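You operate a simulated robot arm through the tools that you are given. There is no shell and no other tool.

You are at the controls of a simulated robot arm. One attempt, no reset.

## Task
Close the open bottle on the mat with the teal dropper, lift it into the tray, then wipe the drip.
Fine: the cream tray; take the dropper from the rest; use the green pad and lay it back on its dish. Set down upright: thyme dropper bottle. What is to be rubbed or washed off counts as gone when no trace of it is left.

Only the result counts: the job must be done as asked and must still hold three seconds after the hand-in. Knocking over, shifting, dropping, spilling or breaking anything else fails it.

## Robot
A 6-joint arm with a two-finger parallel gripper, fixed in place. Base frame: the origin is on the floor under the middle of its stand, x ahead of it, y to its left, z up; the work surface is at about z = 0.95. Readings come in m, degrees, newtons and seconds.
With the tool pointing down near the work surface it reaches from about 0.3 to 0.66 m from the base axis. Its first joint turns from -115.0 to 115.0 degrees. Payload 3.43 kg.
Tool frame: the origin (TCP) lies between the finger pads and is the grasp point; the fingertips stand 0.034 m ahead of it; z points along the fingers, y is the line along which they close. Largest opening 0.128 m; finger width 0.024, thickness 0.012; the body of the gripper, 0.048 by 0.13 m, starts 0.096 m behind the TCP.
Orientation is told as [roll, pitch, yaw] about the base's x, y, z axes, in that order, counted from this pose: with the fingers straight down and closing along the base's y, the tool's x points along the base's -x, its y along +y and its z along -z.

## Interface
- The arm moves only by the tool jog_arm. Its argument "steps" is a list of rows, each an object of numbers (a shift or turn left out is 0, a gripper value left out holds the last): "tx", "ty", "tz": the shift along the base's x, y, z in m; "rx", "ry", "rz": the turn, a rotation vector about the base's x, y, z in rad; "fingers": the opening, from 0 (shut) to 1 (fully open). In form: [{"tx": .., "ty": .., "tz": .., "rx": .., "ry": .., "rz": .., "fingers": ..}, ...]. A call has 1 to 20 rows; each row shifts and turns the commanded pose from where the row before left it. A row lasts 0.2 s, in which the tool goes at most 0.05 m and 8.6 degrees; a call with a longer step from one row to the next is refused whole, and so is a gripper value outside its range. Where a pose cannot be reached the arm comes as near as it can. A force on the tool above 40 N (or 10 N above the force at the start of the call, whichever is more), or a blocked arm, ends the call early, and 0.2 s more pass. Each finger travels about 0.153 m/s and halts on what it meets, pressing with about 32 N; the grip force reading is that of the motor and also rises with nothing between the fingers. The clock runs only during rows and for 0.2 s after the last one: add rows that do not move to give the fingers time. It gives the time, the measured TCP pose, the force on the tool (base axes), the opening and the grip force at its end, in the units of the frame above (readings bear some noise), with the torque about the TCP (base axes, N m) and any sound that the robot's microphone picked up.
- Cameras (640 x 400 px; columns grow to the right, rows downward): "scene" is fixed at [0.0515, 0.4975, 1.5408]; the picture's right is [-0.59, -0.81, 0.00], its down [-0.48, 0.35, -0.81] and it looks along [0.65, -0.48, -0.59] (base axes); focal length 318 px, centre (320, 200). "wrist" rides on the gripper at [0.076, -0.011, -0.16] in the tool frame; the picture's right is [0.15, 0.99, 0.00], its down [-0.88, 0.13, -0.46] and it looks along [-0.45, 0.07, 0.89] (tool axes); focal length 234 px, centre (320, 200). There is no depth. A picture from a camera that has moved, and an enlarged one, comes with that camera's place and axes in the base frame and with its lens.
- get_image(camera): a new picture of that camera. It takes no simulated time.
- lift_body(by): slides the trunk up (or, below 0, down) by that many m; the arm rides with it, the base frame stays. It gives what a move gives, with no picture.
- inspect(camera, box): a new picture of the part [left, top, right, bottom] of that camera's present view, enlarged. It takes no simulated time.
- finish_job(): hands the job in; it is judged then, once.

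Places have to be worked out from the pictures, the camera data and where the tool is seen. Open the gripper and draw the arm clear of the work before you hand the job in, unless the task says otherwise.

The tools are called after ">>>" as name(argument=value, ...) on one line, values as JSON. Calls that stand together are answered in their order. jog_arm: Moves the arm, as the interface text tells. Its arguments: {"type":"object","properties":{"steps":{"type":"array"}},"required":["steps"]} The other tools are called the same way: lift_body (by) moves the trunk up or down; get_image (camera) takes a picture; inspect (camera, box) takes an enlarged picture of a part of a camera's view; finish_job () hands the job in.

At the start:

```text
time_s: 0.0
position: [0.3981, 0.0579, 1.343]
tcp_rot: [-0.1, 0.0, 0.1]
force: [-1.1, 0.1, -0.7]
torque: [0.01, 0.0, 0.0]
opening: 0.1281
grasp_force: 0.1
trunk travel left (down, up): [-0.925, 0.065]
```

scene: 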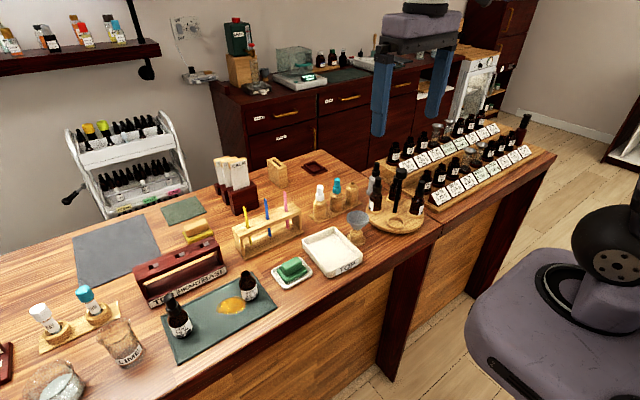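
wrist: 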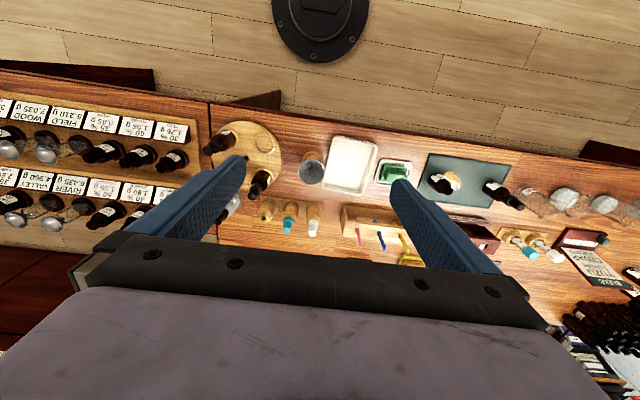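

I start by taking enlarged looks at the mat, bottles, droppers, tray and pad to work out where things are.

>>> inspect(camera="scene", box=[140, 240, 300, 370])

>>> inspect(camera="scene", box=[220, 150, 440, 290])

>>> inspect(camera="scene", box=[0, 270, 160, 400])

>>> inspect(camera="wrist", box=[200, 110, 420, 260])

>>> inspect(camera="wrist", box=[400, 130, 640, 280])

```text
3.08 times, centred on (220, 305) of scene
camera zoom: at [0.0515, 0.4975, 1.5408], right [-0.59, -0.81, 0.0], down [-0.48, 0.35, -0.81], along [0.65, -0.48, -0.59], focal length 977 px, centre (628, -123)
```

zoom: 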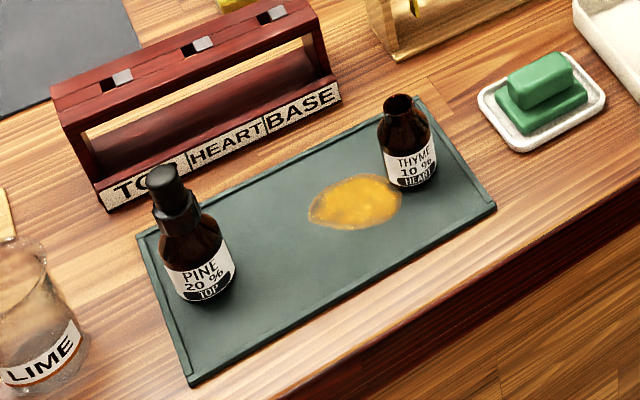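

```text
2.86 times, centred on (330, 220) of scene
camera zoom: at [0.0515, 0.4975, 1.5408], right [-0.59, -0.81, 0.0], down [-0.48, 0.35, -0.81], along [0.65, -0.48, -0.59], focal length 907 px, centre (291, 143)
```

zoom: 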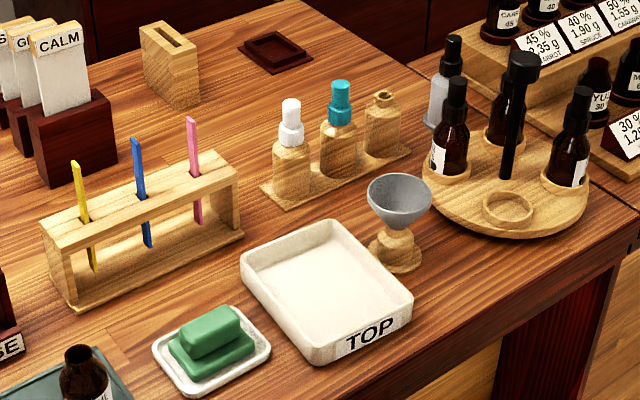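

```text
3.08 times, centred on (80, 335) of scene
camera zoom: at [0.0515, 0.4975, 1.5408], right [-0.59, -0.81, 0.0], down [-0.48, 0.35, -0.81], along [0.65, -0.48, -0.59], focal length 977 px, centre (1058, -215)
```

zoom: 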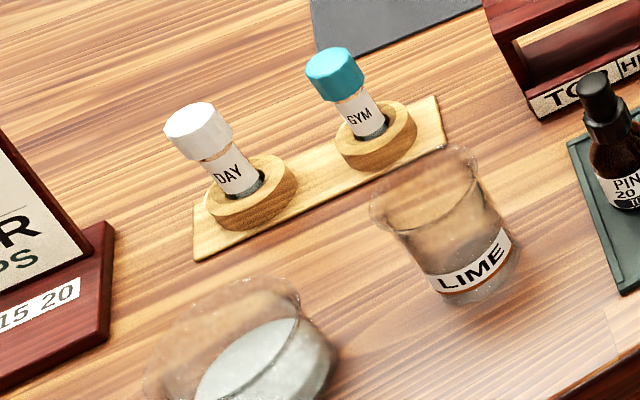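

```text
2.67 times, centred on (310, 185) of wrist
camera zoom: at [0.3224, 0.0461, 1.5022], right [-0.15, 0.99, 0.0], down [0.88, 0.13, 0.46], along [0.45, 0.07, -0.89], focal length 624 px, centre (347, 240)
```

zoom: 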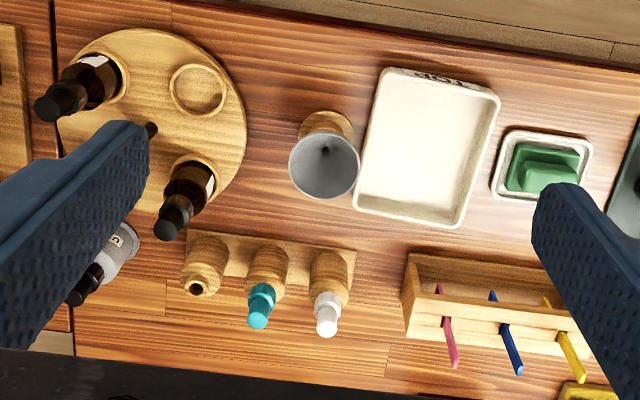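

```text
2.67 times, centred on (520, 205) of wrist
camera zoom: at [0.3224, 0.0461, 1.5022], right [-0.15, 0.99, 0.0], down [0.88, 0.13, 0.46], along [0.45, 0.07, -0.89], focal length 624 px, centre (-213, 187)
```

zoom: 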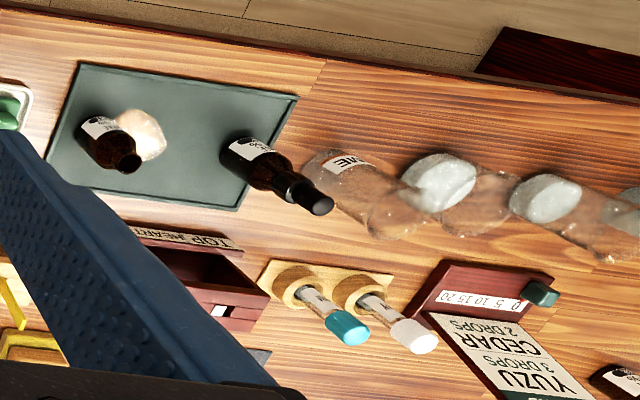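

The pictures put the thyme bottle at about (0.497, 0.362), the teal dropper in its rest at about (0.635, 0.013), and the tray at about (0.485, 0.145). The pad looks to be at about (0.49, 0.248) and the drip at about (0.495, 0.408). I move the arm over the dropper rest for a close look with the wrist camera.

>>> jog_arm(steps=[{"tx": 0.03, "ty": -0.008, "tz": -0.025}, {"tx": 0.03, "ty": -0.008, "tz": -0.025}, {"tx": 0.03, "ty": -0.008, "tz": -0.025}, {"tx": 0.03, "ty": -0.008, "tz": -0.025}, {"tx": 0.03, "ty": -0.008, "tz": -0.025}, {"tx": 0.02, "ty": -0.006, "tz": -0.018}, {}])

>>> get_image(camera="wrist")

```text
time_s: 1.6
position: [0.5686, 0.01, 1.199]
tcp_rot: [0.1, -0.1, 0.0]
force: [-0.1, 0.0, -0.7]
torque: [-0.03, -0.02, 0.01]
opening: 0.1279
grasp_force: 0.0
trunk travel left (down, up): [-0.925, 0.065]
```

```text
taken
camera wrist: at [0.4924, -0.0005, 1.3578], right [-0.15, 0.99, 0.0], down [0.88, 0.13, 0.46], along [0.45, 0.07, -0.89], focal length 234 px, centre (320, 200)
```

wrist: 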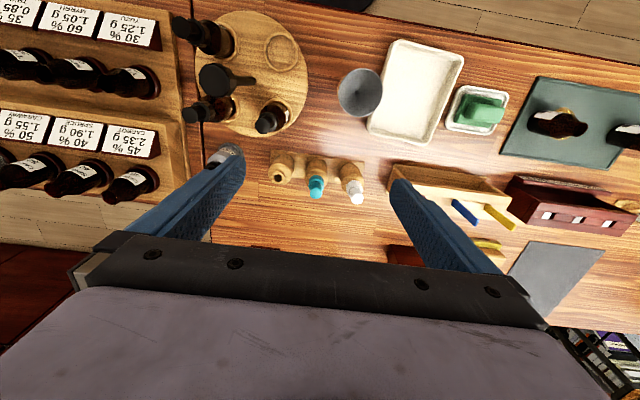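

>>> inspect(camera="wrist", box=[250, 130, 390, 220])

>>> inspect(camera="scene", box=[300, 165, 380, 225])

>>> inspect(camera="wrist", box=[350, 30, 520, 160])

>>> inspect(camera="scene", box=[220, 260, 280, 310])

```text
4.44 times, centred on (320, 175) of wrist
camera zoom: at [0.4924, -0.0005, 1.3578], right [-0.15, 0.99, 0.0], down [0.88, 0.13, 0.46], along [0.45, 0.07, -0.89], focal length 1041 px, centre (320, 311)
```

zoom: 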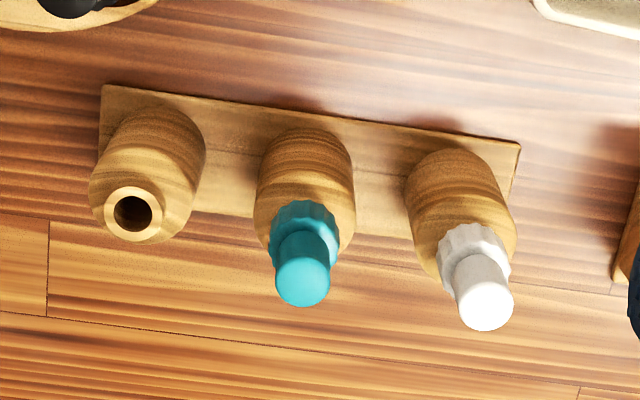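

```text
6.67 times, centred on (340, 195) of scene
camera zoom: at [0.0515, 0.4975, 1.5408], right [-0.59, -0.81, 0.0], down [-0.48, 0.35, -0.81], along [0.65, -0.48, -0.59], focal length 2117 px, centre (187, 233)
```

zoom: 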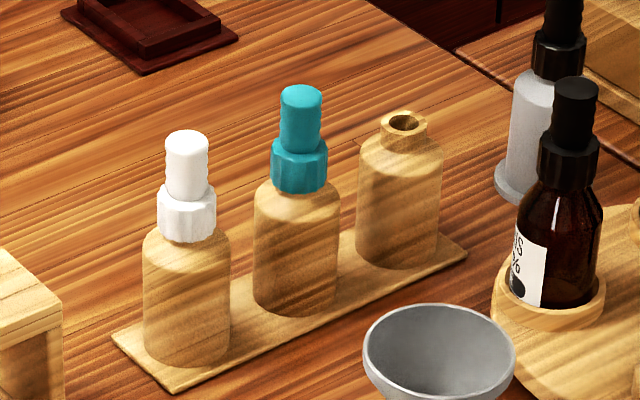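

```text
3.08 times, centred on (435, 95) of wrist
camera zoom: at [0.4924, -0.0005, 1.3578], right [-0.15, 0.99, 0.0], down [0.88, 0.13, 0.46], along [0.45, 0.07, -0.89], focal length 720 px, centre (-34, 523)
```

zoom: 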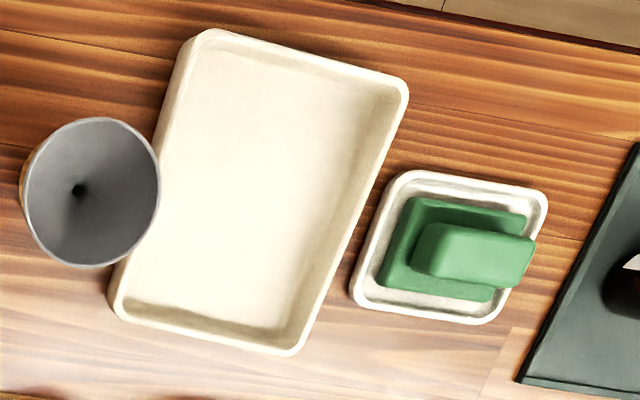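

```text
8.00 times, centred on (250, 285) of scene
camera zoom: at [0.0515, 0.4975, 1.5408], right [-0.59, -0.81, 0.0], down [-0.48, 0.35, -0.81], along [0.65, -0.48, -0.59], focal length 2540 px, centre (880, -480)
```

zoom: 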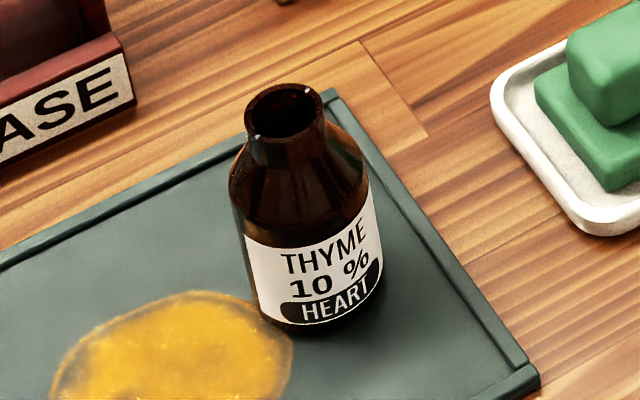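

The two views agree on the dropper axis at about (0.625, 0.015), with its collar at z ≈ 1.02–1.04 and the bulb top at about 1.07. I turn the gripper 90° so the fingers close along x, clear of the neighbouring droppers, while I move over the dropper.

>>> jog_arm(steps=[{"tx": 0.0051, "ty": 0.0005, "tz": -0.0036, "rz": 0.1428}, {"tx": 0.0051, "ty": 0.0005, "tz": -0.0036, "rz": 0.1428}, {"tx": 0.0051, "ty": 0.0005, "tz": -0.0036, "rz": 0.1428}, {"tx": 0.0051, "ty": 0.0005, "tz": -0.0036, "rz": 0.1428}, {"tx": 0.0051, "ty": 0.0005, "tz": -0.0036, "rz": 0.1428}, {"tx": 0.0051, "ty": 0.0005, "tz": -0.0036, "rz": 0.1428}, {"tx": 0.0051, "ty": 0.0005, "tz": -0.0036, "rz": 0.1428}, {"tx": 0.0051, "ty": 0.0005, "tz": -0.0036, "rz": 0.1428}, {"tx": 0.0051, "ty": 0.0005, "tz": -0.0036, "rz": 0.1428}, {"tx": 0.0051, "ty": 0.0005, "tz": -0.0036, "rz": 0.1428}, {"tx": 0.0051, "ty": 0.0, "tz": -0.0036, "rz": 0.1428}, {}])

>>> get_image(camera="wrist")

>>> get_image(camera="scene")

```text
time_s: 4.2
position: [0.6241, 0.0161, 1.1598]
tcp_rot: [0.0, 0.1, 90.1]
force: [-0.1, 0.0, 0.4]
torque: [0.0, 0.04, -0.03]
opening: 0.1279
grasp_force: 0.0
trunk travel left (down, up): [-0.925, 0.065]
```

```text
taken
camera wrist: at [0.6351, -0.0591, 1.319], right [-0.99, -0.15, 0.0], down [-0.13, 0.88, 0.46], along [-0.07, 0.45, -0.89], focal length 234 px, centre (320, 200)
```

wrist: 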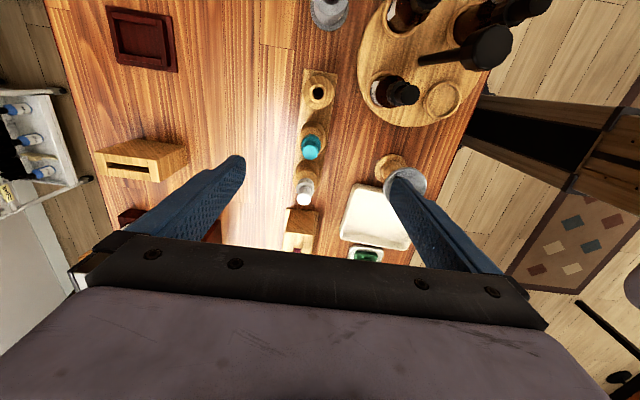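

```text
taken
```

scene: 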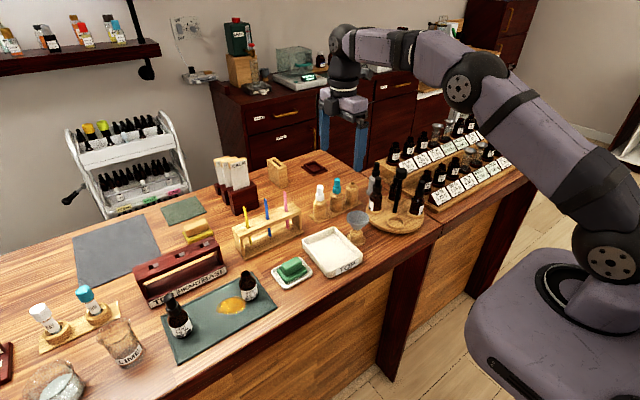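

>>> inspect(camera="wrist", box=[270, 120, 350, 170])

>>> inspect(camera="scene", box=[300, 70, 400, 220])

```text
8.00 times, centred on (310, 145) of wrist
camera zoom: at [0.6351, -0.0591, 1.319], right [-0.99, -0.15, 0.0], down [-0.13, 0.88, 0.46], along [-0.07, 0.45, -0.89], focal length 1873 px, centre (400, 640)
```

zoom: 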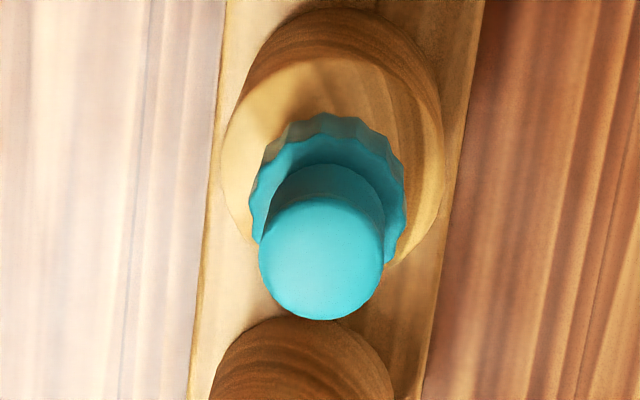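

```text
2.67 times, centred on (350, 145) of scene
camera zoom: at [0.0515, 0.4975, 1.5408], right [-0.59, -0.81, 0.0], down [-0.48, 0.35, -0.81], along [0.65, -0.48, -0.59], focal length 847 px, centre (240, 347)
```

zoom: 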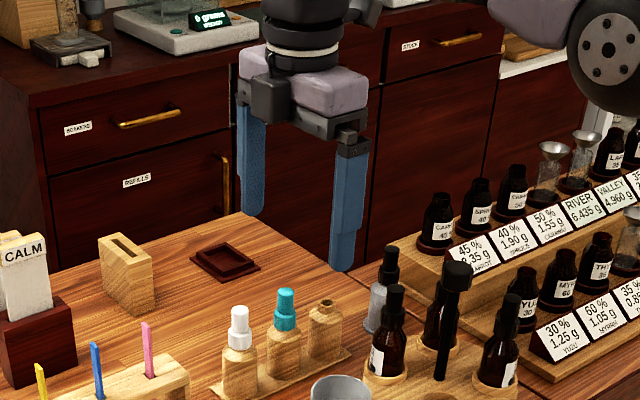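

The wrist view puts the bulb about 1 cm further out in x than my first estimate, so the dropper axis is near (0.6347, 0.0147). I shift there, part-close the fingers and come down until the tips are just above the bulb, then check again.

>>> jog_arm(steps=[{"tx": 0.0106, "ty": -0.0014, "fingers": 0.5}, {"tz": -0.02}, {"tz": -0.02}, {}])

>>> get_image(camera="wrist")

>>> inspect(camera="wrist", box=[260, 110, 380, 210])

>>> inspect(camera="scene", box=[300, 100, 400, 220])

```text
time_s: 5.2
position: [0.6351, 0.0154, 1.1191]
tcp_rot: [0.1, 0.1, 90.0]
force: [0.5, -0.3, -0.3]
torque: [-0.03, 0.01, 0.0]
opening: 0.0639
grasp_force: 0.1
trunk travel left (down, up): [-0.925, 0.065]
```

```text
taken
camera wrist: at [0.6465, -0.0604, 1.2782], right [-0.99, -0.15, 0.0], down [-0.13, 0.88, 0.46], along [-0.07, 0.45, -0.89], focal length 234 px, centre (320, 200)
```

wrist: 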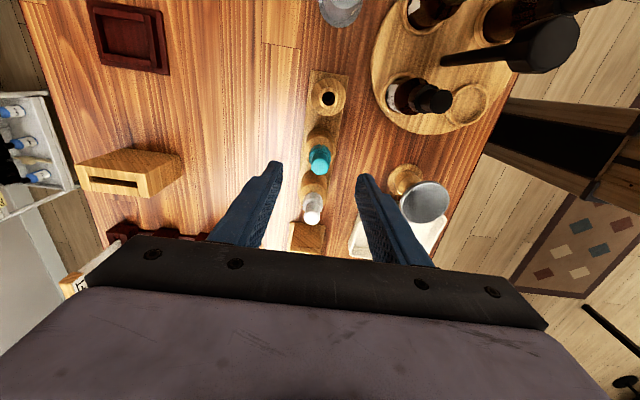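

```text
4.00 times, centred on (320, 160) of wrist
camera zoom: at [0.6465, -0.0604, 1.2782], right [-0.99, -0.15, 0.0], down [-0.13, 0.88, 0.46], along [-0.07, 0.45, -0.89], focal length 937 px, centre (320, 360)
```

zoom: 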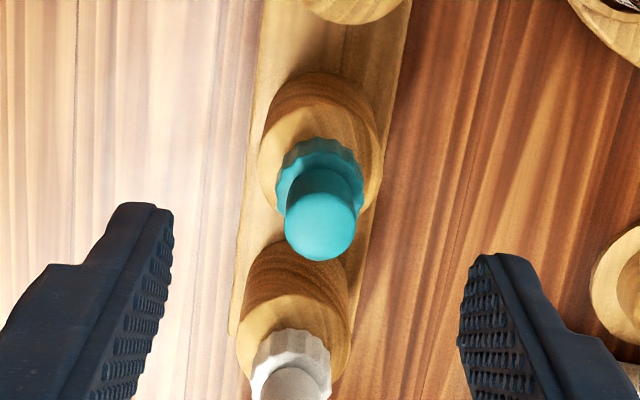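

```text
3.33 times, centred on (350, 160) of scene
camera zoom: at [0.0515, 0.4975, 1.5408], right [-0.59, -0.81, 0.0], down [-0.48, 0.35, -0.81], along [0.65, -0.48, -0.59], focal length 1058 px, centre (220, 333)
```

zoom: 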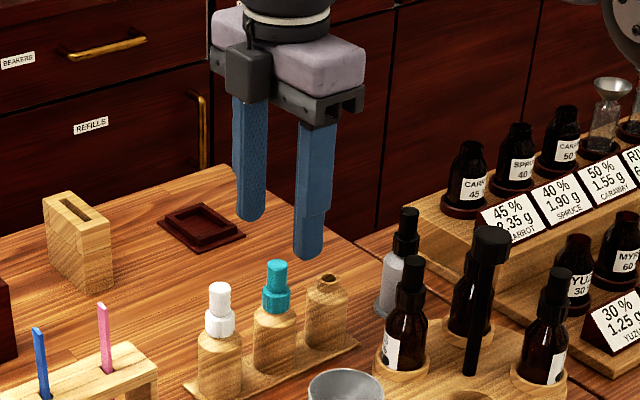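

The dropper now sits centred between the fingers at (0.635, 0.0145), with the collar spanning about z 1.014–1.034. I lower the fingertips to about z 1.017 and close on the collar.

>>> jog_arm(steps=[{"tz": -0.02}, {"tz": -0.02}, {"tz": -0.02}, {"tz": -0.008}, {}])

>>> inspect(camera="wrist", box=[240, 110, 400, 230])

>>> inspect(camera="scene", box=[300, 130, 380, 220])

```text
time_s: 6.4
position: [0.6338, 0.0135, 1.0513]
tcp_rot: [-0.1, 0.0, 90.0]
force: [0.0, 0.4, -0.2]
torque: [0.0, -0.02, -0.04]
opening: 0.0639
grasp_force: 0.0
trunk travel left (down, up): [-0.925, 0.065]
```

```text
3.33 times, centred on (320, 170) of wrist
camera zoom: at [0.6454, -0.0616, 1.2108], right [-0.99, -0.15, 0.0], down [-0.13, 0.88, 0.46], along [-0.07, 0.45, -0.89], focal length 781 px, centre (320, 300)
```

zoom: 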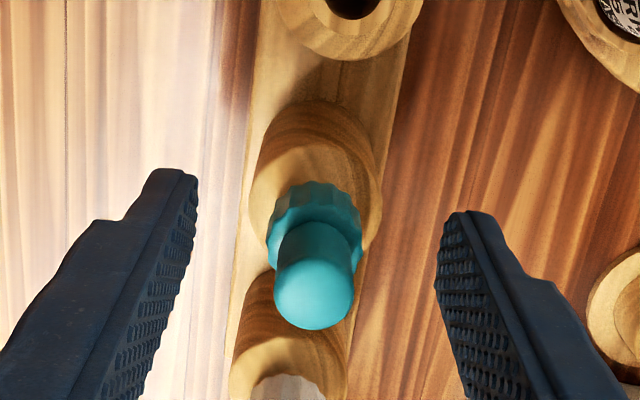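

```text
4.44 times, centred on (340, 175) of scene
camera zoom: at [0.0515, 0.4975, 1.5408], right [-0.59, -0.81, 0.0], down [-0.48, 0.35, -0.81], along [0.65, -0.48, -0.59], focal length 1411 px, centre (231, 311)
```

zoom: 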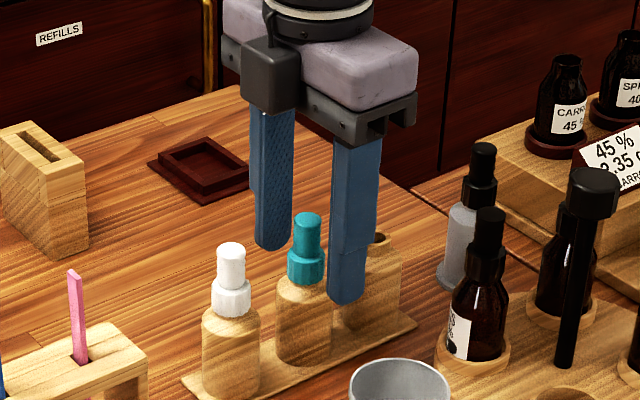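

The fingers straddle the collar evenly, with the tips roughly 7 mm above its lower edge. I go 3 mm lower and close the fingers.

>>> jog_arm(steps=[{"tz": -0.003, "tx": 0.0005}, {"fingers": 0.3}, {"fingers": 0.0}, {}, {}])

>>> inspect(camera="wrist", box=[240, 110, 400, 230])

>>> inspect(camera="scene", box=[300, 130, 380, 220])

```text
time_s: 7.6
position: [0.6344, 0.0152, 1.049]
tcp_rot: [0.0, 0.0, 90.1]
force: [1.9, 0.2, 0.4]
torque: [-0.01, -0.11, 0.04]
opening: 0.0279
grasp_force: 45.3
trunk travel left (down, up): [-0.925, 0.065]
```

```text
3.33 times, centred on (320, 170) of wrist
camera zoom: at [0.6465, -0.0619, 1.2078], right [-0.99, -0.15, 0.0], down [-0.13, 0.88, 0.46], along [-0.07, 0.45, -0.89], focal length 781 px, centre (320, 300)
```

zoom: 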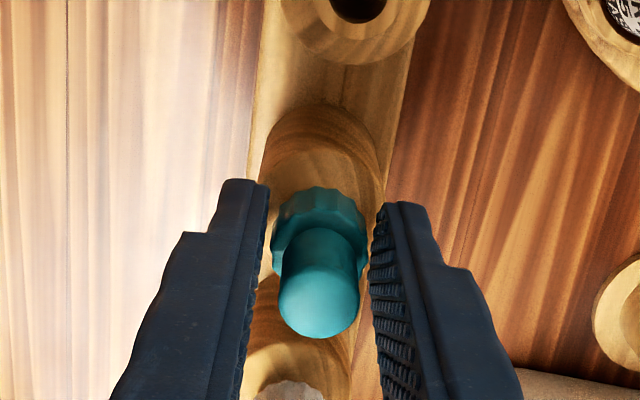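

```text
4.44 times, centred on (340, 175) of scene
camera zoom: at [0.0515, 0.4975, 1.5408], right [-0.59, -0.81, 0.0], down [-0.48, 0.35, -0.81], along [0.65, -0.48, -0.59], focal length 1411 px, centre (231, 311)
```

zoom: 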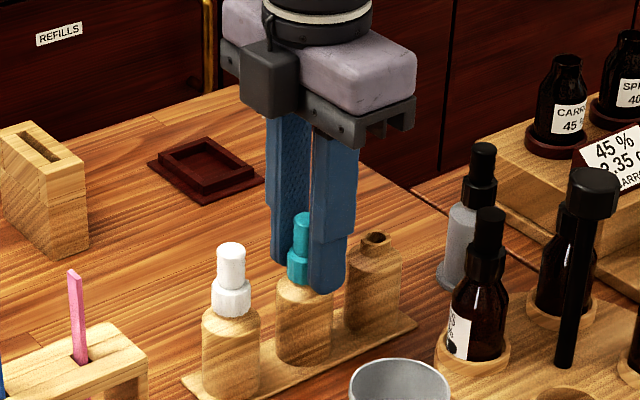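

The fingers stopped at 28 mm with 45 N, so the collar is held. I lift straight up, gently at first.

>>> jog_arm(steps=[{"tz": 0.004}, {"tz": 0.006}, {"tz": 0.01}, {}])

>>> inspect(camera="scene", box=[300, 130, 380, 220])

```text
time_s: 8.6
position: [0.6347, 0.0137, 1.0692]
tcp_rot: [-0.2, 0.1, 90.0]
force: [0.5, -0.6, -0.6]
torque: [0.0, -0.02, -0.02]
opening: 0.0222
grasp_force: 24.3
trunk travel left (down, up): [-0.925, 0.065]
```

```text
4.44 times, centred on (340, 175) of scene
camera zoom: at [0.0515, 0.4975, 1.5408], right [-0.59, -0.81, 0.0], down [-0.48, 0.35, -0.81], along [0.65, -0.48, -0.59], focal length 1411 px, centre (231, 311)
```

zoom: 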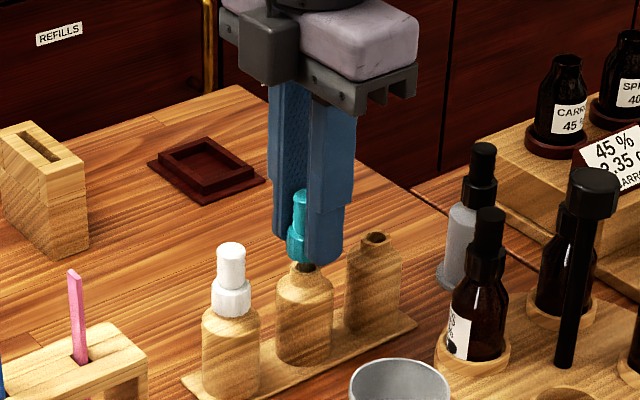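

The dropper comes out freely, with no residual force. I lift it well clear and look at the pipette.

>>> jog_arm(steps=[{"tz": 0.02}, {"tz": 0.02}, {"tz": 0.025}, {"tz": 0.03}, {"tz": 0.03}, {"tz": 0.015}, {}])

>>> get_image(camera="wrist")

>>> inspect(camera="scene", box=[300, 80, 400, 220])

```text
time_s: 10.2
position: [0.6257, 0.014, 1.2059]
tcp_rot: [0.1, 0.0, 90.0]
force: [0.0, -0.5, -0.7]
torque: [-0.03, -0.02, -0.01]
opening: 0.022
grasp_force: 23.7
out of reach, approached as far as the arm can: row 5, 6
trunk travel left (down, up): [-0.925, 0.065]
```

```text
taken
camera wrist: at [0.6373, -0.0626, 1.3643], right [-0.99, -0.15, 0.0], down [-0.13, 0.88, 0.46], along [-0.07, 0.45, -0.89], focal length 234 px, centre (320, 200)
```

wrist: 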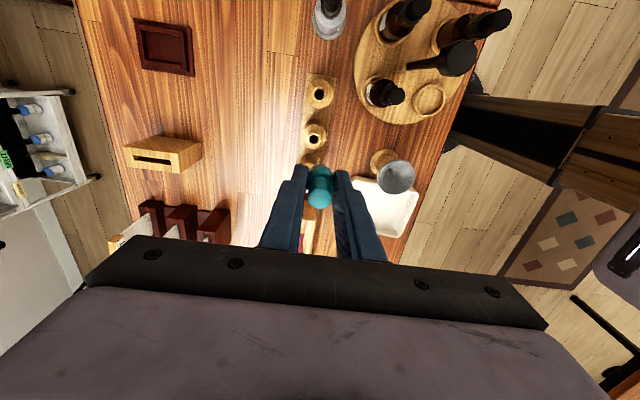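

```text
2.86 times, centred on (350, 150) of scene
camera zoom: at [0.0515, 0.4975, 1.5408], right [-0.59, -0.81, 0.0], down [-0.48, 0.35, -0.81], along [0.65, -0.48, -0.59], focal length 907 px, centre (234, 343)
```

zoom: 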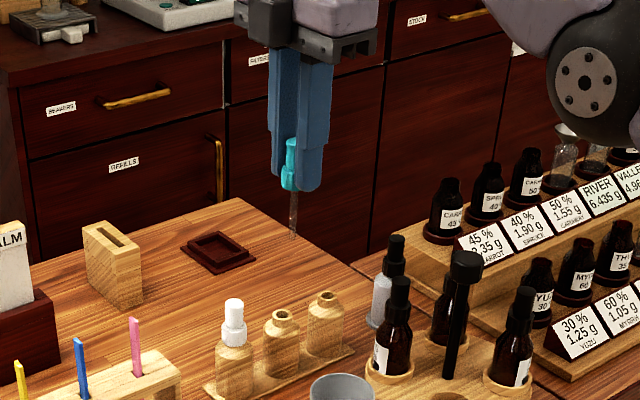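

The pipette extends roughly 5 cm below the collar and hangs straight. I carry it at this height to near the thyme bottle on the mat.

>>> jog_arm(steps=[{"tx": -0.0128, "ty": 0.0346, "tz": -0.001}, {"tx": -0.0128, "ty": 0.0346, "tz": -0.001}, {"tx": -0.0128, "ty": 0.0346, "tz": -0.001}, {"tx": -0.0128, "ty": 0.0346, "tz": -0.001}, {"tx": -0.0128, "ty": 0.0346, "tz": -0.001}, {"tx": -0.0128, "ty": 0.0346, "tz": -0.001}, {"tx": -0.0128, "ty": 0.0346, "tz": -0.001}, {"tx": -0.0128, "ty": 0.0346, "tz": -0.001}, {"tx": -0.0128, "ty": 0.0346, "tz": -0.001}, {"tx": -0.0128, "ty": 0.0346, "tz": -0.001}, {}, {}])

>>> get_image(camera="wrist")

>>> inspect(camera="scene", box=[180, 180, 320, 330])

```text
time_s: 12.8
position: [0.4988, 0.3601, 1.1975]
tcp_rot: [0.1, 0.1, 90.0]
force: [-0.1, 0.4, -0.3]
torque: [-0.01, -0.01, 0.05]
opening: 0.0225
grasp_force: 24.2
trunk travel left (down, up): [-0.925, 0.065]
```

```text
taken
camera wrist: at [0.5108, 0.2844, 1.3564], right [-0.99, -0.15, 0.0], down [-0.13, 0.88, 0.46], along [-0.07, 0.45, -0.89], focal length 234 px, centre (320, 200)
```

wrist: 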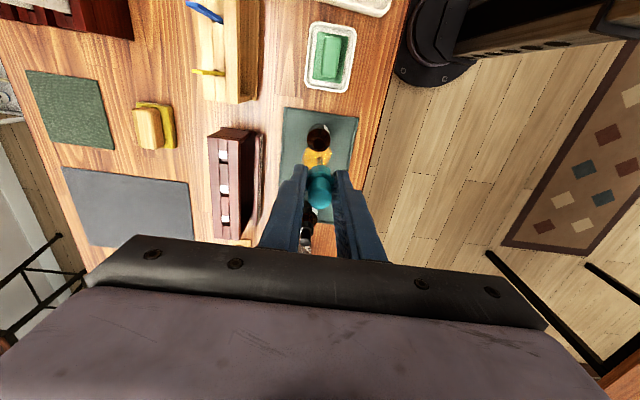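

```text
2.67 times, centred on (250, 255) of scene
camera zoom: at [0.0515, 0.4975, 1.5408], right [-0.59, -0.81, 0.0], down [-0.48, 0.35, -0.81], along [0.65, -0.48, -0.59], focal length 847 px, centre (507, 53)
```

zoom: 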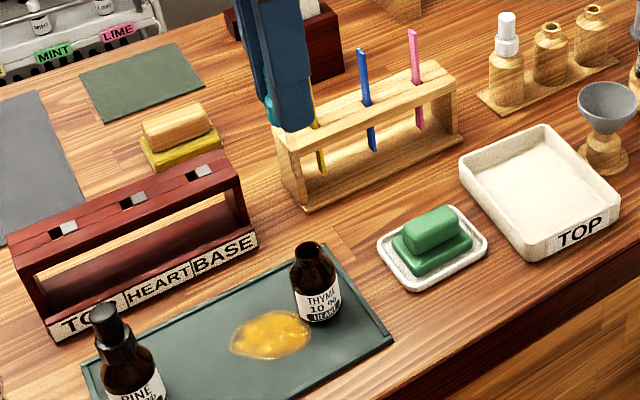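

>>> inspect(camera="wrist", box=[280, 110, 360, 210])

>>> inspect(camera="scene", box=[240, 200, 310, 310])

```text
4.00 times, centred on (320, 160) of wrist
camera zoom: at [0.5108, 0.2844, 1.3564], right [-0.99, -0.15, 0.0], down [-0.13, 0.88, 0.46], along [-0.07, 0.45, -0.89], focal length 937 px, centre (320, 360)
```

zoom: 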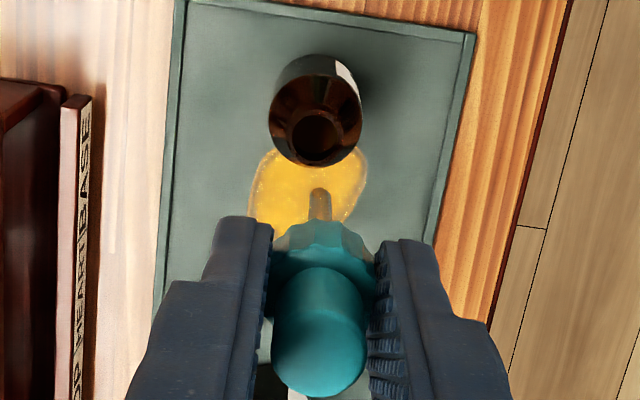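

```text
3.64 times, centred on (275, 255) of scene
camera zoom: at [0.0515, 0.4975, 1.5408], right [-0.59, -0.81, 0.0], down [-0.48, 0.35, -0.81], along [0.65, -0.48, -0.59], focal length 1155 px, centre (484, 0)
```

zoom: 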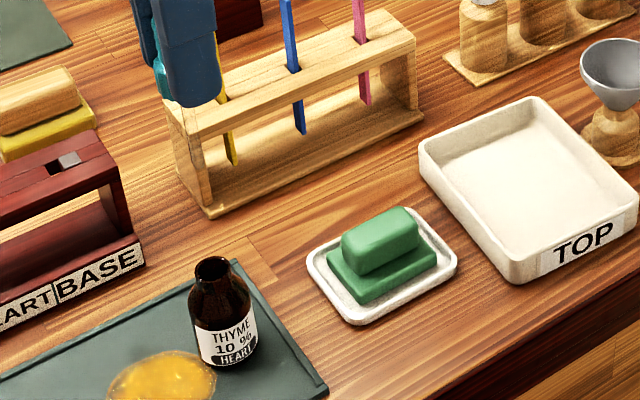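

The bottle mouth reads at about (0.500, 0.363), and the pipette tip hangs about 94 mm below the TCP. I lower it to roughly 1.5 cm above the mouth with a small correction, then check the alignment in both views.

>>> jog_arm(steps=[{"tx": 0.001, "ty": 0.0027, "tz": -0.015}, {"tz": -0.02}, {"tz": -0.018}, {}, {}])

>>> inspect(camera="wrist", box=[280, 110, 360, 210])

>>> inspect(camera="scene", box=[220, 220, 280, 310])

```text
time_s: 14.0
position: [0.5002, 0.3637, 1.144]
tcp_rot: [0.0, 0.0, 90.0]
force: [-0.5, 0.6, -0.3]
torque: [-0.02, 0.01, 0.01]
opening: 0.022
grasp_force: 24.1
trunk travel left (down, up): [-0.925, 0.065]
```

```text
4.00 times, centred on (320, 160) of wrist
camera zoom: at [0.5116, 0.2879, 1.3026], right [-0.99, -0.15, 0.0], down [-0.13, 0.88, 0.46], along [-0.07, 0.45, -0.89], focal length 937 px, centre (320, 360)
```

zoom: 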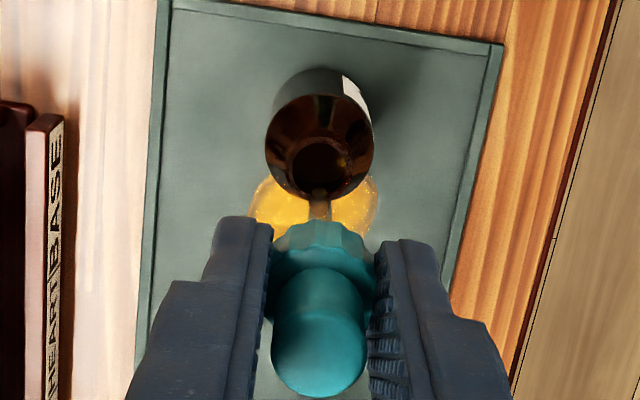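

```text
4.44 times, centred on (250, 265) of scene
camera zoom: at [0.0515, 0.4975, 1.5408], right [-0.59, -0.81, 0.0], down [-0.48, 0.35, -0.81], along [0.65, -0.48, -0.59], focal length 1411 px, centre (631, -89)
```

zoom: 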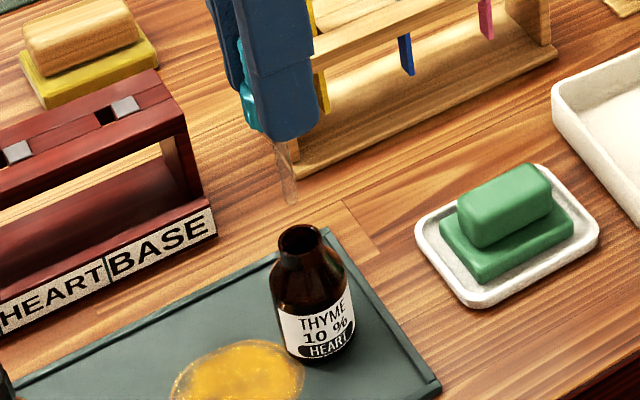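

In both views the pipette sits about 3 mm too far toward +y relative to the mouth. I correct that, come a bit lower and look again.

>>> jog_arm(steps=[{"ty": -0.003, "tz": -0.004}, {"tz": -0.006}, {}, {}])

>>> inspect(camera="wrist", box=[290, 120, 350, 170])

>>> inspect(camera="scene", box=[230, 240, 270, 290])

```text
time_s: 15.0
position: [0.4995, 0.3607, 1.1332]
tcp_rot: [0.0, 0.0, 89.9]
force: [0.8, 1.2, -0.6]
torque: [0.02, 0.0, 0.02]
opening: 0.0222
grasp_force: 24.3
trunk travel left (down, up): [-0.925, 0.065]
```

```text
8.00 times, centred on (320, 145) of wrist
camera zoom: at [0.5112, 0.285, 1.2932], right [-0.99, -0.15, 0.0], down [-0.13, 0.88, 0.46], along [-0.07, 0.45, -0.89], focal length 1873 px, centre (320, 640)
```

zoom: 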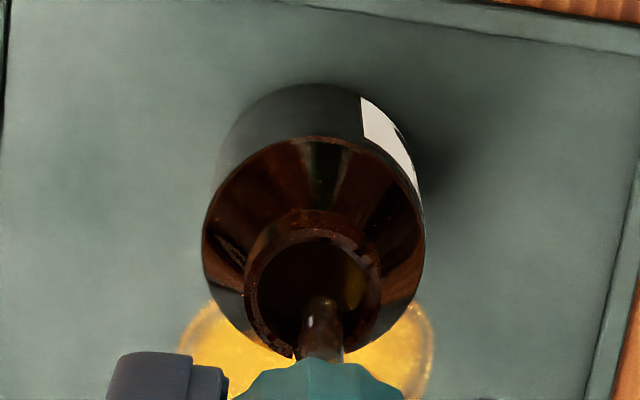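

```text
8.00 times, centred on (250, 265) of scene
camera zoom: at [0.0515, 0.4975, 1.5408], right [-0.59, -0.81, 0.0], down [-0.48, 0.35, -0.81], along [0.65, -0.48, -0.59], focal length 2540 px, centre (880, -320)
```

zoom: 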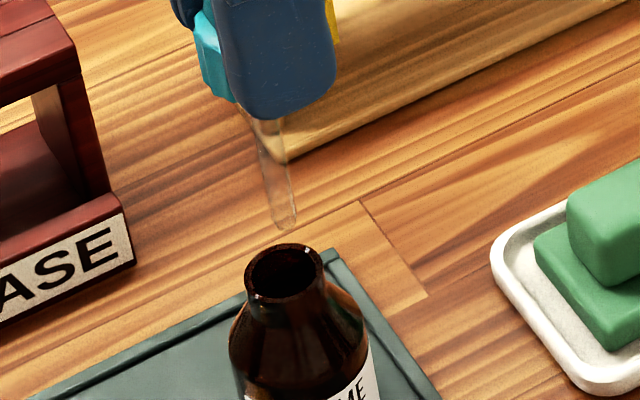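

The pipette is now near the mouth; I take tighter enlargements to fine-tune the last millimetre or two.

>>> inspect(camera="scene", box=[236, 252, 260, 284])

>>> inspect(camera="wrist", box=[300, 140, 340, 170])

```text
12.50 times, centred on (248, 268) of scene
camera zoom: at [0.0515, 0.4975, 1.5408], right [-0.59, -0.81, 0.0], down [-0.48, 0.35, -0.81], along [0.65, -0.48, -0.59], focal length 3969 px, centre (1220, -650)
```

zoom: 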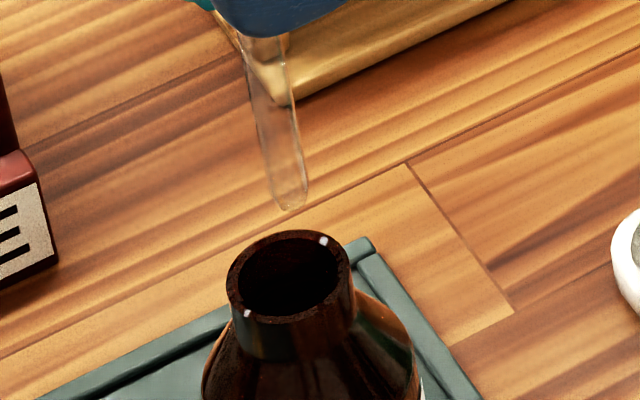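

```text
13.33 times, centred on (320, 155) of wrist
camera zoom: at [0.5112, 0.285, 1.2932], right [-0.99, -0.15, 0.0], down [-0.13, 0.88, 0.46], along [-0.07, 0.45, -0.89], focal length 3122 px, centre (320, 800)
```

zoom: 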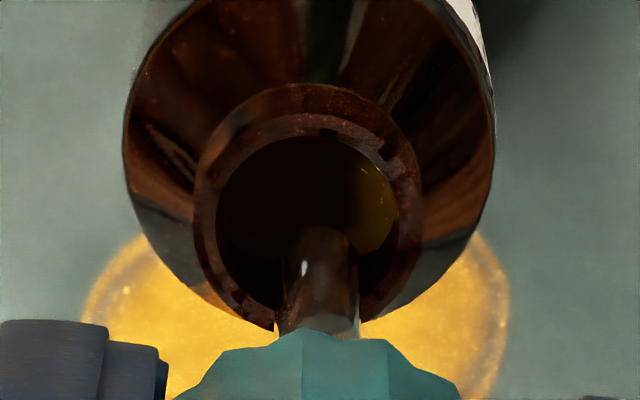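

The tighter views show the pipette about 0.8 mm short in x and 2 to 2.5 mm short in y of the mouth centre, so my last y correction was too much. I move back by that amount and check again.

>>> jog_arm(steps=[{"tx": 0.0008, "ty": 0.002}, {}, {}])

>>> inspect(camera="scene", box=[236, 252, 260, 284])

>>> inspect(camera="wrist", box=[300, 140, 340, 170])

```text
time_s: 15.8
position: [0.5007, 0.3625, 1.1337]
tcp_rot: [0.0, 0.1, 90.1]
force: [-0.8, 0.9, -0.5]
torque: [0.0, -0.02, 0.01]
opening: 0.022
grasp_force: 24.2
trunk travel left (down, up): [-0.925, 0.065]
```

```text
12.50 times, centred on (248, 268) of scene
camera zoom: at [0.0515, 0.4975, 1.5408], right [-0.59, -0.81, 0.0], down [-0.48, 0.35, -0.81], along [0.65, -0.48, -0.59], focal length 3969 px, centre (1220, -650)
```

zoom: 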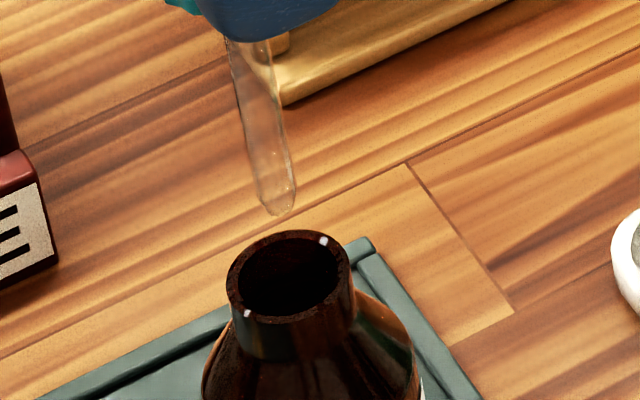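

```text
13.33 times, centred on (320, 155) of wrist
camera zoom: at [0.512, 0.2869, 1.2927], right [-0.99, -0.15, 0.0], down [-0.13, 0.88, 0.46], along [-0.07, 0.45, -0.89], focal length 3122 px, centre (320, 800)
```

zoom: 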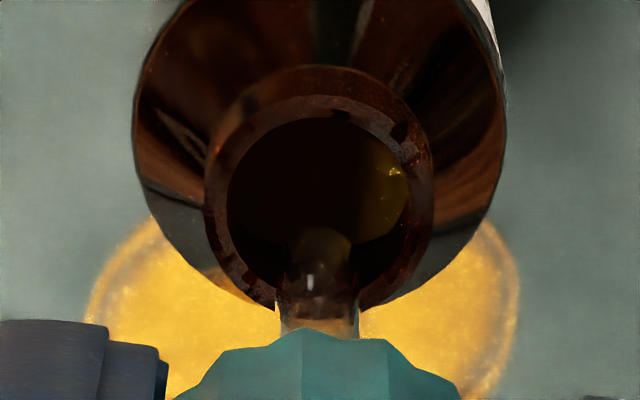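

Now both views agree to within about 0.7 mm, the remainder being in +y. I apply that and lower the pipette into the mouth in small steps, watching the force.

>>> jog_arm(steps=[{"ty": 0.0007, "tz": -0.005}, {"tz": -0.008}, {"tz": -0.008}, {"tz": -0.008}, {"tz": -0.008}, {}])

>>> inspect(camera="scene", box=[226, 240, 270, 310])

>>> inspect(camera="wrist", box=[290, 130, 350, 180])

```text
time_s: 17.2
position: [0.5007, 0.3646, 1.0943]
tcp_rot: [0.0, 0.0, 90.0]
force: [0.3, -0.8, 0.3]
torque: [0.04, -0.02, 0.01]
opening: 0.0222
grasp_force: 24.3
trunk travel left (down, up): [-0.925, 0.065]
```

```text
5.71 times, centred on (248, 275) of scene
camera zoom: at [0.0515, 0.4975, 1.5408], right [-0.59, -0.81, 0.0], down [-0.48, 0.35, -0.81], along [0.65, -0.48, -0.59], focal length 1814 px, centre (731, -229)
```

zoom: 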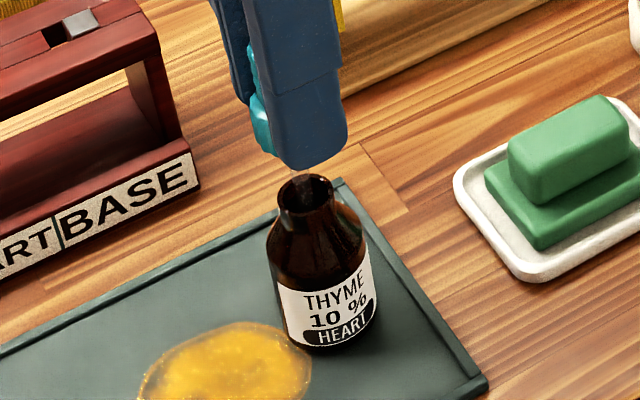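

```text
8.00 times, centred on (320, 155) of wrist
camera zoom: at [0.5117, 0.2883, 1.2538], right [-0.99, -0.15, 0.0], down [-0.13, 0.88, 0.46], along [-0.07, 0.45, -0.89], focal length 1873 px, centre (320, 560)
```

zoom: 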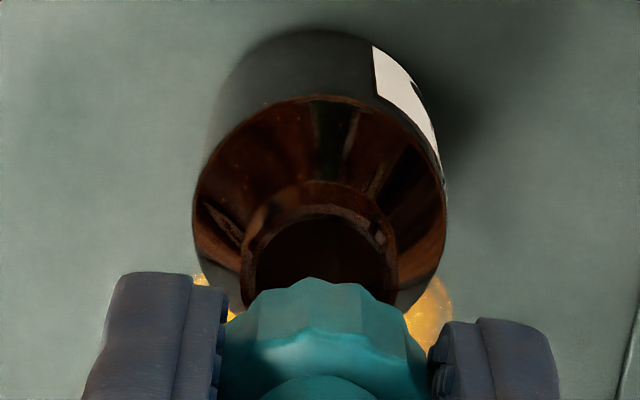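

The pipette is inside the mouth with no contact force. I continue lowering toward where the collar should meet the neck.

>>> jog_arm(steps=[{"tz": -0.008}, {"tz": -0.008}, {"tz": -0.006}, {"tz": -0.005}, {}])

>>> inspect(camera="scene", box=[226, 240, 270, 310])

>>> inspect(camera="wrist", box=[280, 130, 360, 200])

```text
time_s: 18.4
position: [0.4989, 0.3631, 1.0683]
tcp_rot: [0.0, 0.0, 90.0]
force: [-0.3, -0.2, -0.2]
torque: [-0.01, -0.02, 0.0]
opening: 0.0223
grasp_force: 24.1
trunk travel left (down, up): [-0.925, 0.065]
```

```text
5.71 times, centred on (248, 275) of scene
camera zoom: at [0.0515, 0.4975, 1.5408], right [-0.59, -0.81, 0.0], down [-0.48, 0.35, -0.81], along [0.65, -0.48, -0.59], focal length 1814 px, centre (731, -229)
```

zoom: 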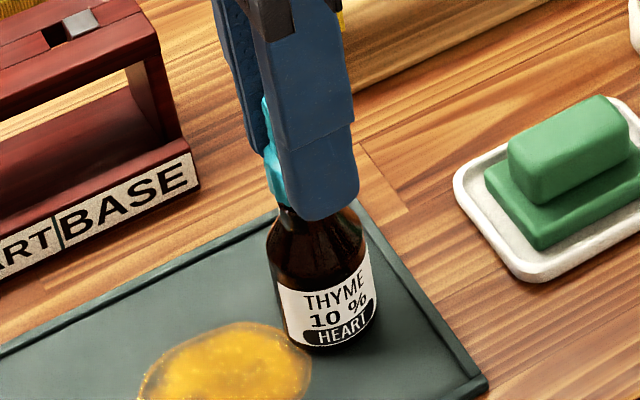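

```text
5.71 times, centred on (320, 165) of wrist
camera zoom: at [0.511, 0.2877, 1.2278], right [-0.99, -0.15, 0.0], down [-0.13, 0.88, 0.46], along [-0.07, 0.45, -0.89], focal length 1338 px, centre (320, 400)
```

zoom: 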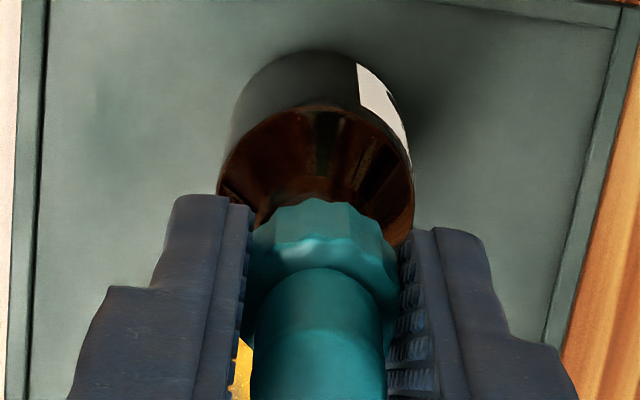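

Still no contact force at TCP z 1.068, and the collar is just above or beginning to cover the neck. I keep lowering in 2–3 mm steps.

>>> jog_arm(steps=[{"tz": -0.003}, {"tz": -0.003}, {"tz": -0.003}, {}])

>>> inspect(camera="scene", box=[236, 250, 264, 300])

```text
time_s: 19.4
position: [0.5005, 0.364, 1.0605]
tcp_rot: [0.0, 0.0, 90.0]
force: [-0.6, 0.0, -0.3]
torque: [-0.01, 0.02, -0.01]
opening: 0.022
grasp_force: 24.2
trunk travel left (down, up): [-0.925, 0.065]
```

```text
8.00 times, centred on (250, 275) of scene
camera zoom: at [0.0515, 0.4975, 1.5408], right [-0.59, -0.81, 0.0], down [-0.48, 0.35, -0.81], along [0.65, -0.48, -0.59], focal length 2540 px, centre (880, -400)
```

zoom: 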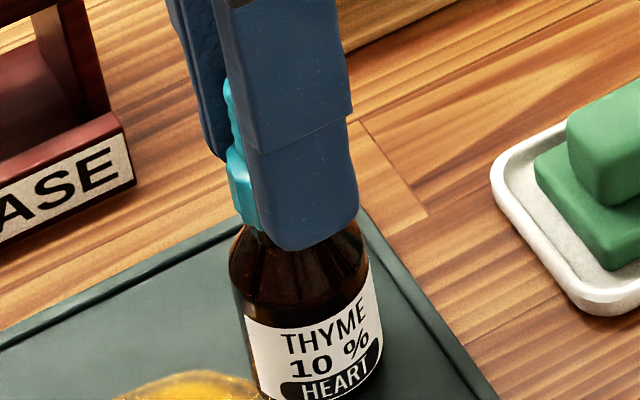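

No contact yet. I continue in small steps down toward the expected seat near z 1.051.

>>> jog_arm(steps=[{"tz": -0.002}, {"tz": -0.002}, {"tz": -0.002}, {"tz": -0.002}, {}])

>>> inspect(camera="scene", box=[236, 250, 264, 300])

```text
time_s: 20.6
position: [0.4994, 0.3621, 1.0542]
tcp_rot: [-0.1, -0.2, 90.0]
force: [-0.9, 0.6, 16.3]
torque: [0.15, 0.04, -0.06]
opening: 0.0225
grasp_force: 24.3
trunk travel left (down, up): [-0.925, 0.065]
```

```text
8.00 times, centred on (250, 275) of scene
camera zoom: at [0.0515, 0.4975, 1.5408], right [-0.59, -0.81, 0.0], down [-0.48, 0.35, -0.81], along [0.65, -0.48, -0.59], focal length 2540 px, centre (880, -400)
```

zoom: 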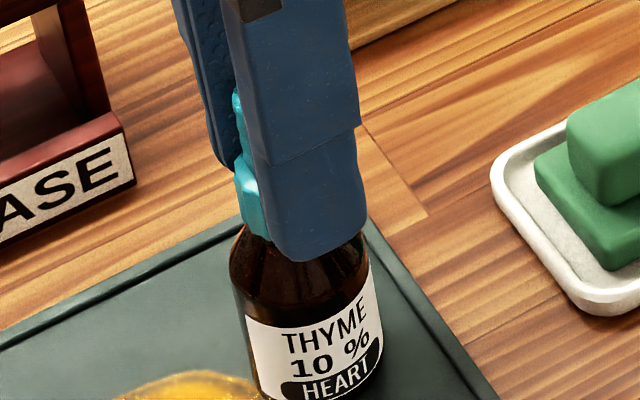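

A contact force of about 16 N upward appeared at z ≈ 1.054, so the collar is meeting the bottle. I compare its seat with the pine bottle's cap to judge whether it is fully home or needs screwing.

>>> inspect(camera="scene", box=[236, 258, 260, 288])

>>> inspect(camera="scene", box=[160, 285, 200, 345])

>>> inspect(camera="wrist", box=[280, 130, 360, 200])

```text
13.33 times, centred on (248, 273) of scene
camera zoom: at [0.0515, 0.4975, 1.5408], right [-0.59, -0.81, 0.0], down [-0.48, 0.35, -0.81], along [0.65, -0.48, -0.59], focal length 4233 px, centre (1280, -773)
```

zoom: 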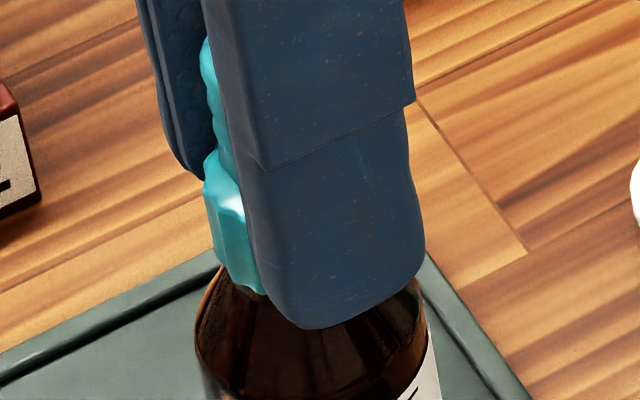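

```text
6.67 times, centred on (180, 315) of scene
camera zoom: at [0.0515, 0.4975, 1.5408], right [-0.59, -0.81, 0.0], down [-0.48, 0.35, -0.81], along [0.65, -0.48, -0.59], focal length 2117 px, centre (1253, -567)
```

zoom: 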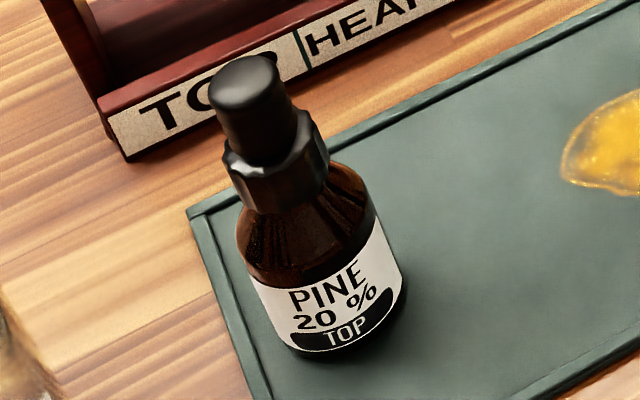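

```text
5.71 times, centred on (320, 165) of wrist
camera zoom: at [0.5111, 0.2864, 1.2144], right [-0.99, -0.15, 0.0], down [-0.13, 0.88, 0.46], along [-0.06, 0.45, -0.89], focal length 1338 px, centre (320, 400)
```

zoom: 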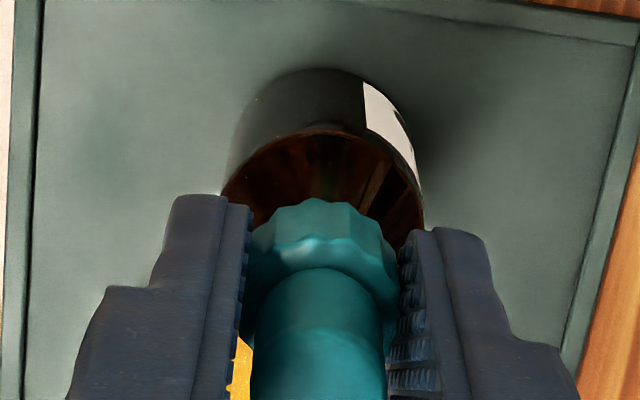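

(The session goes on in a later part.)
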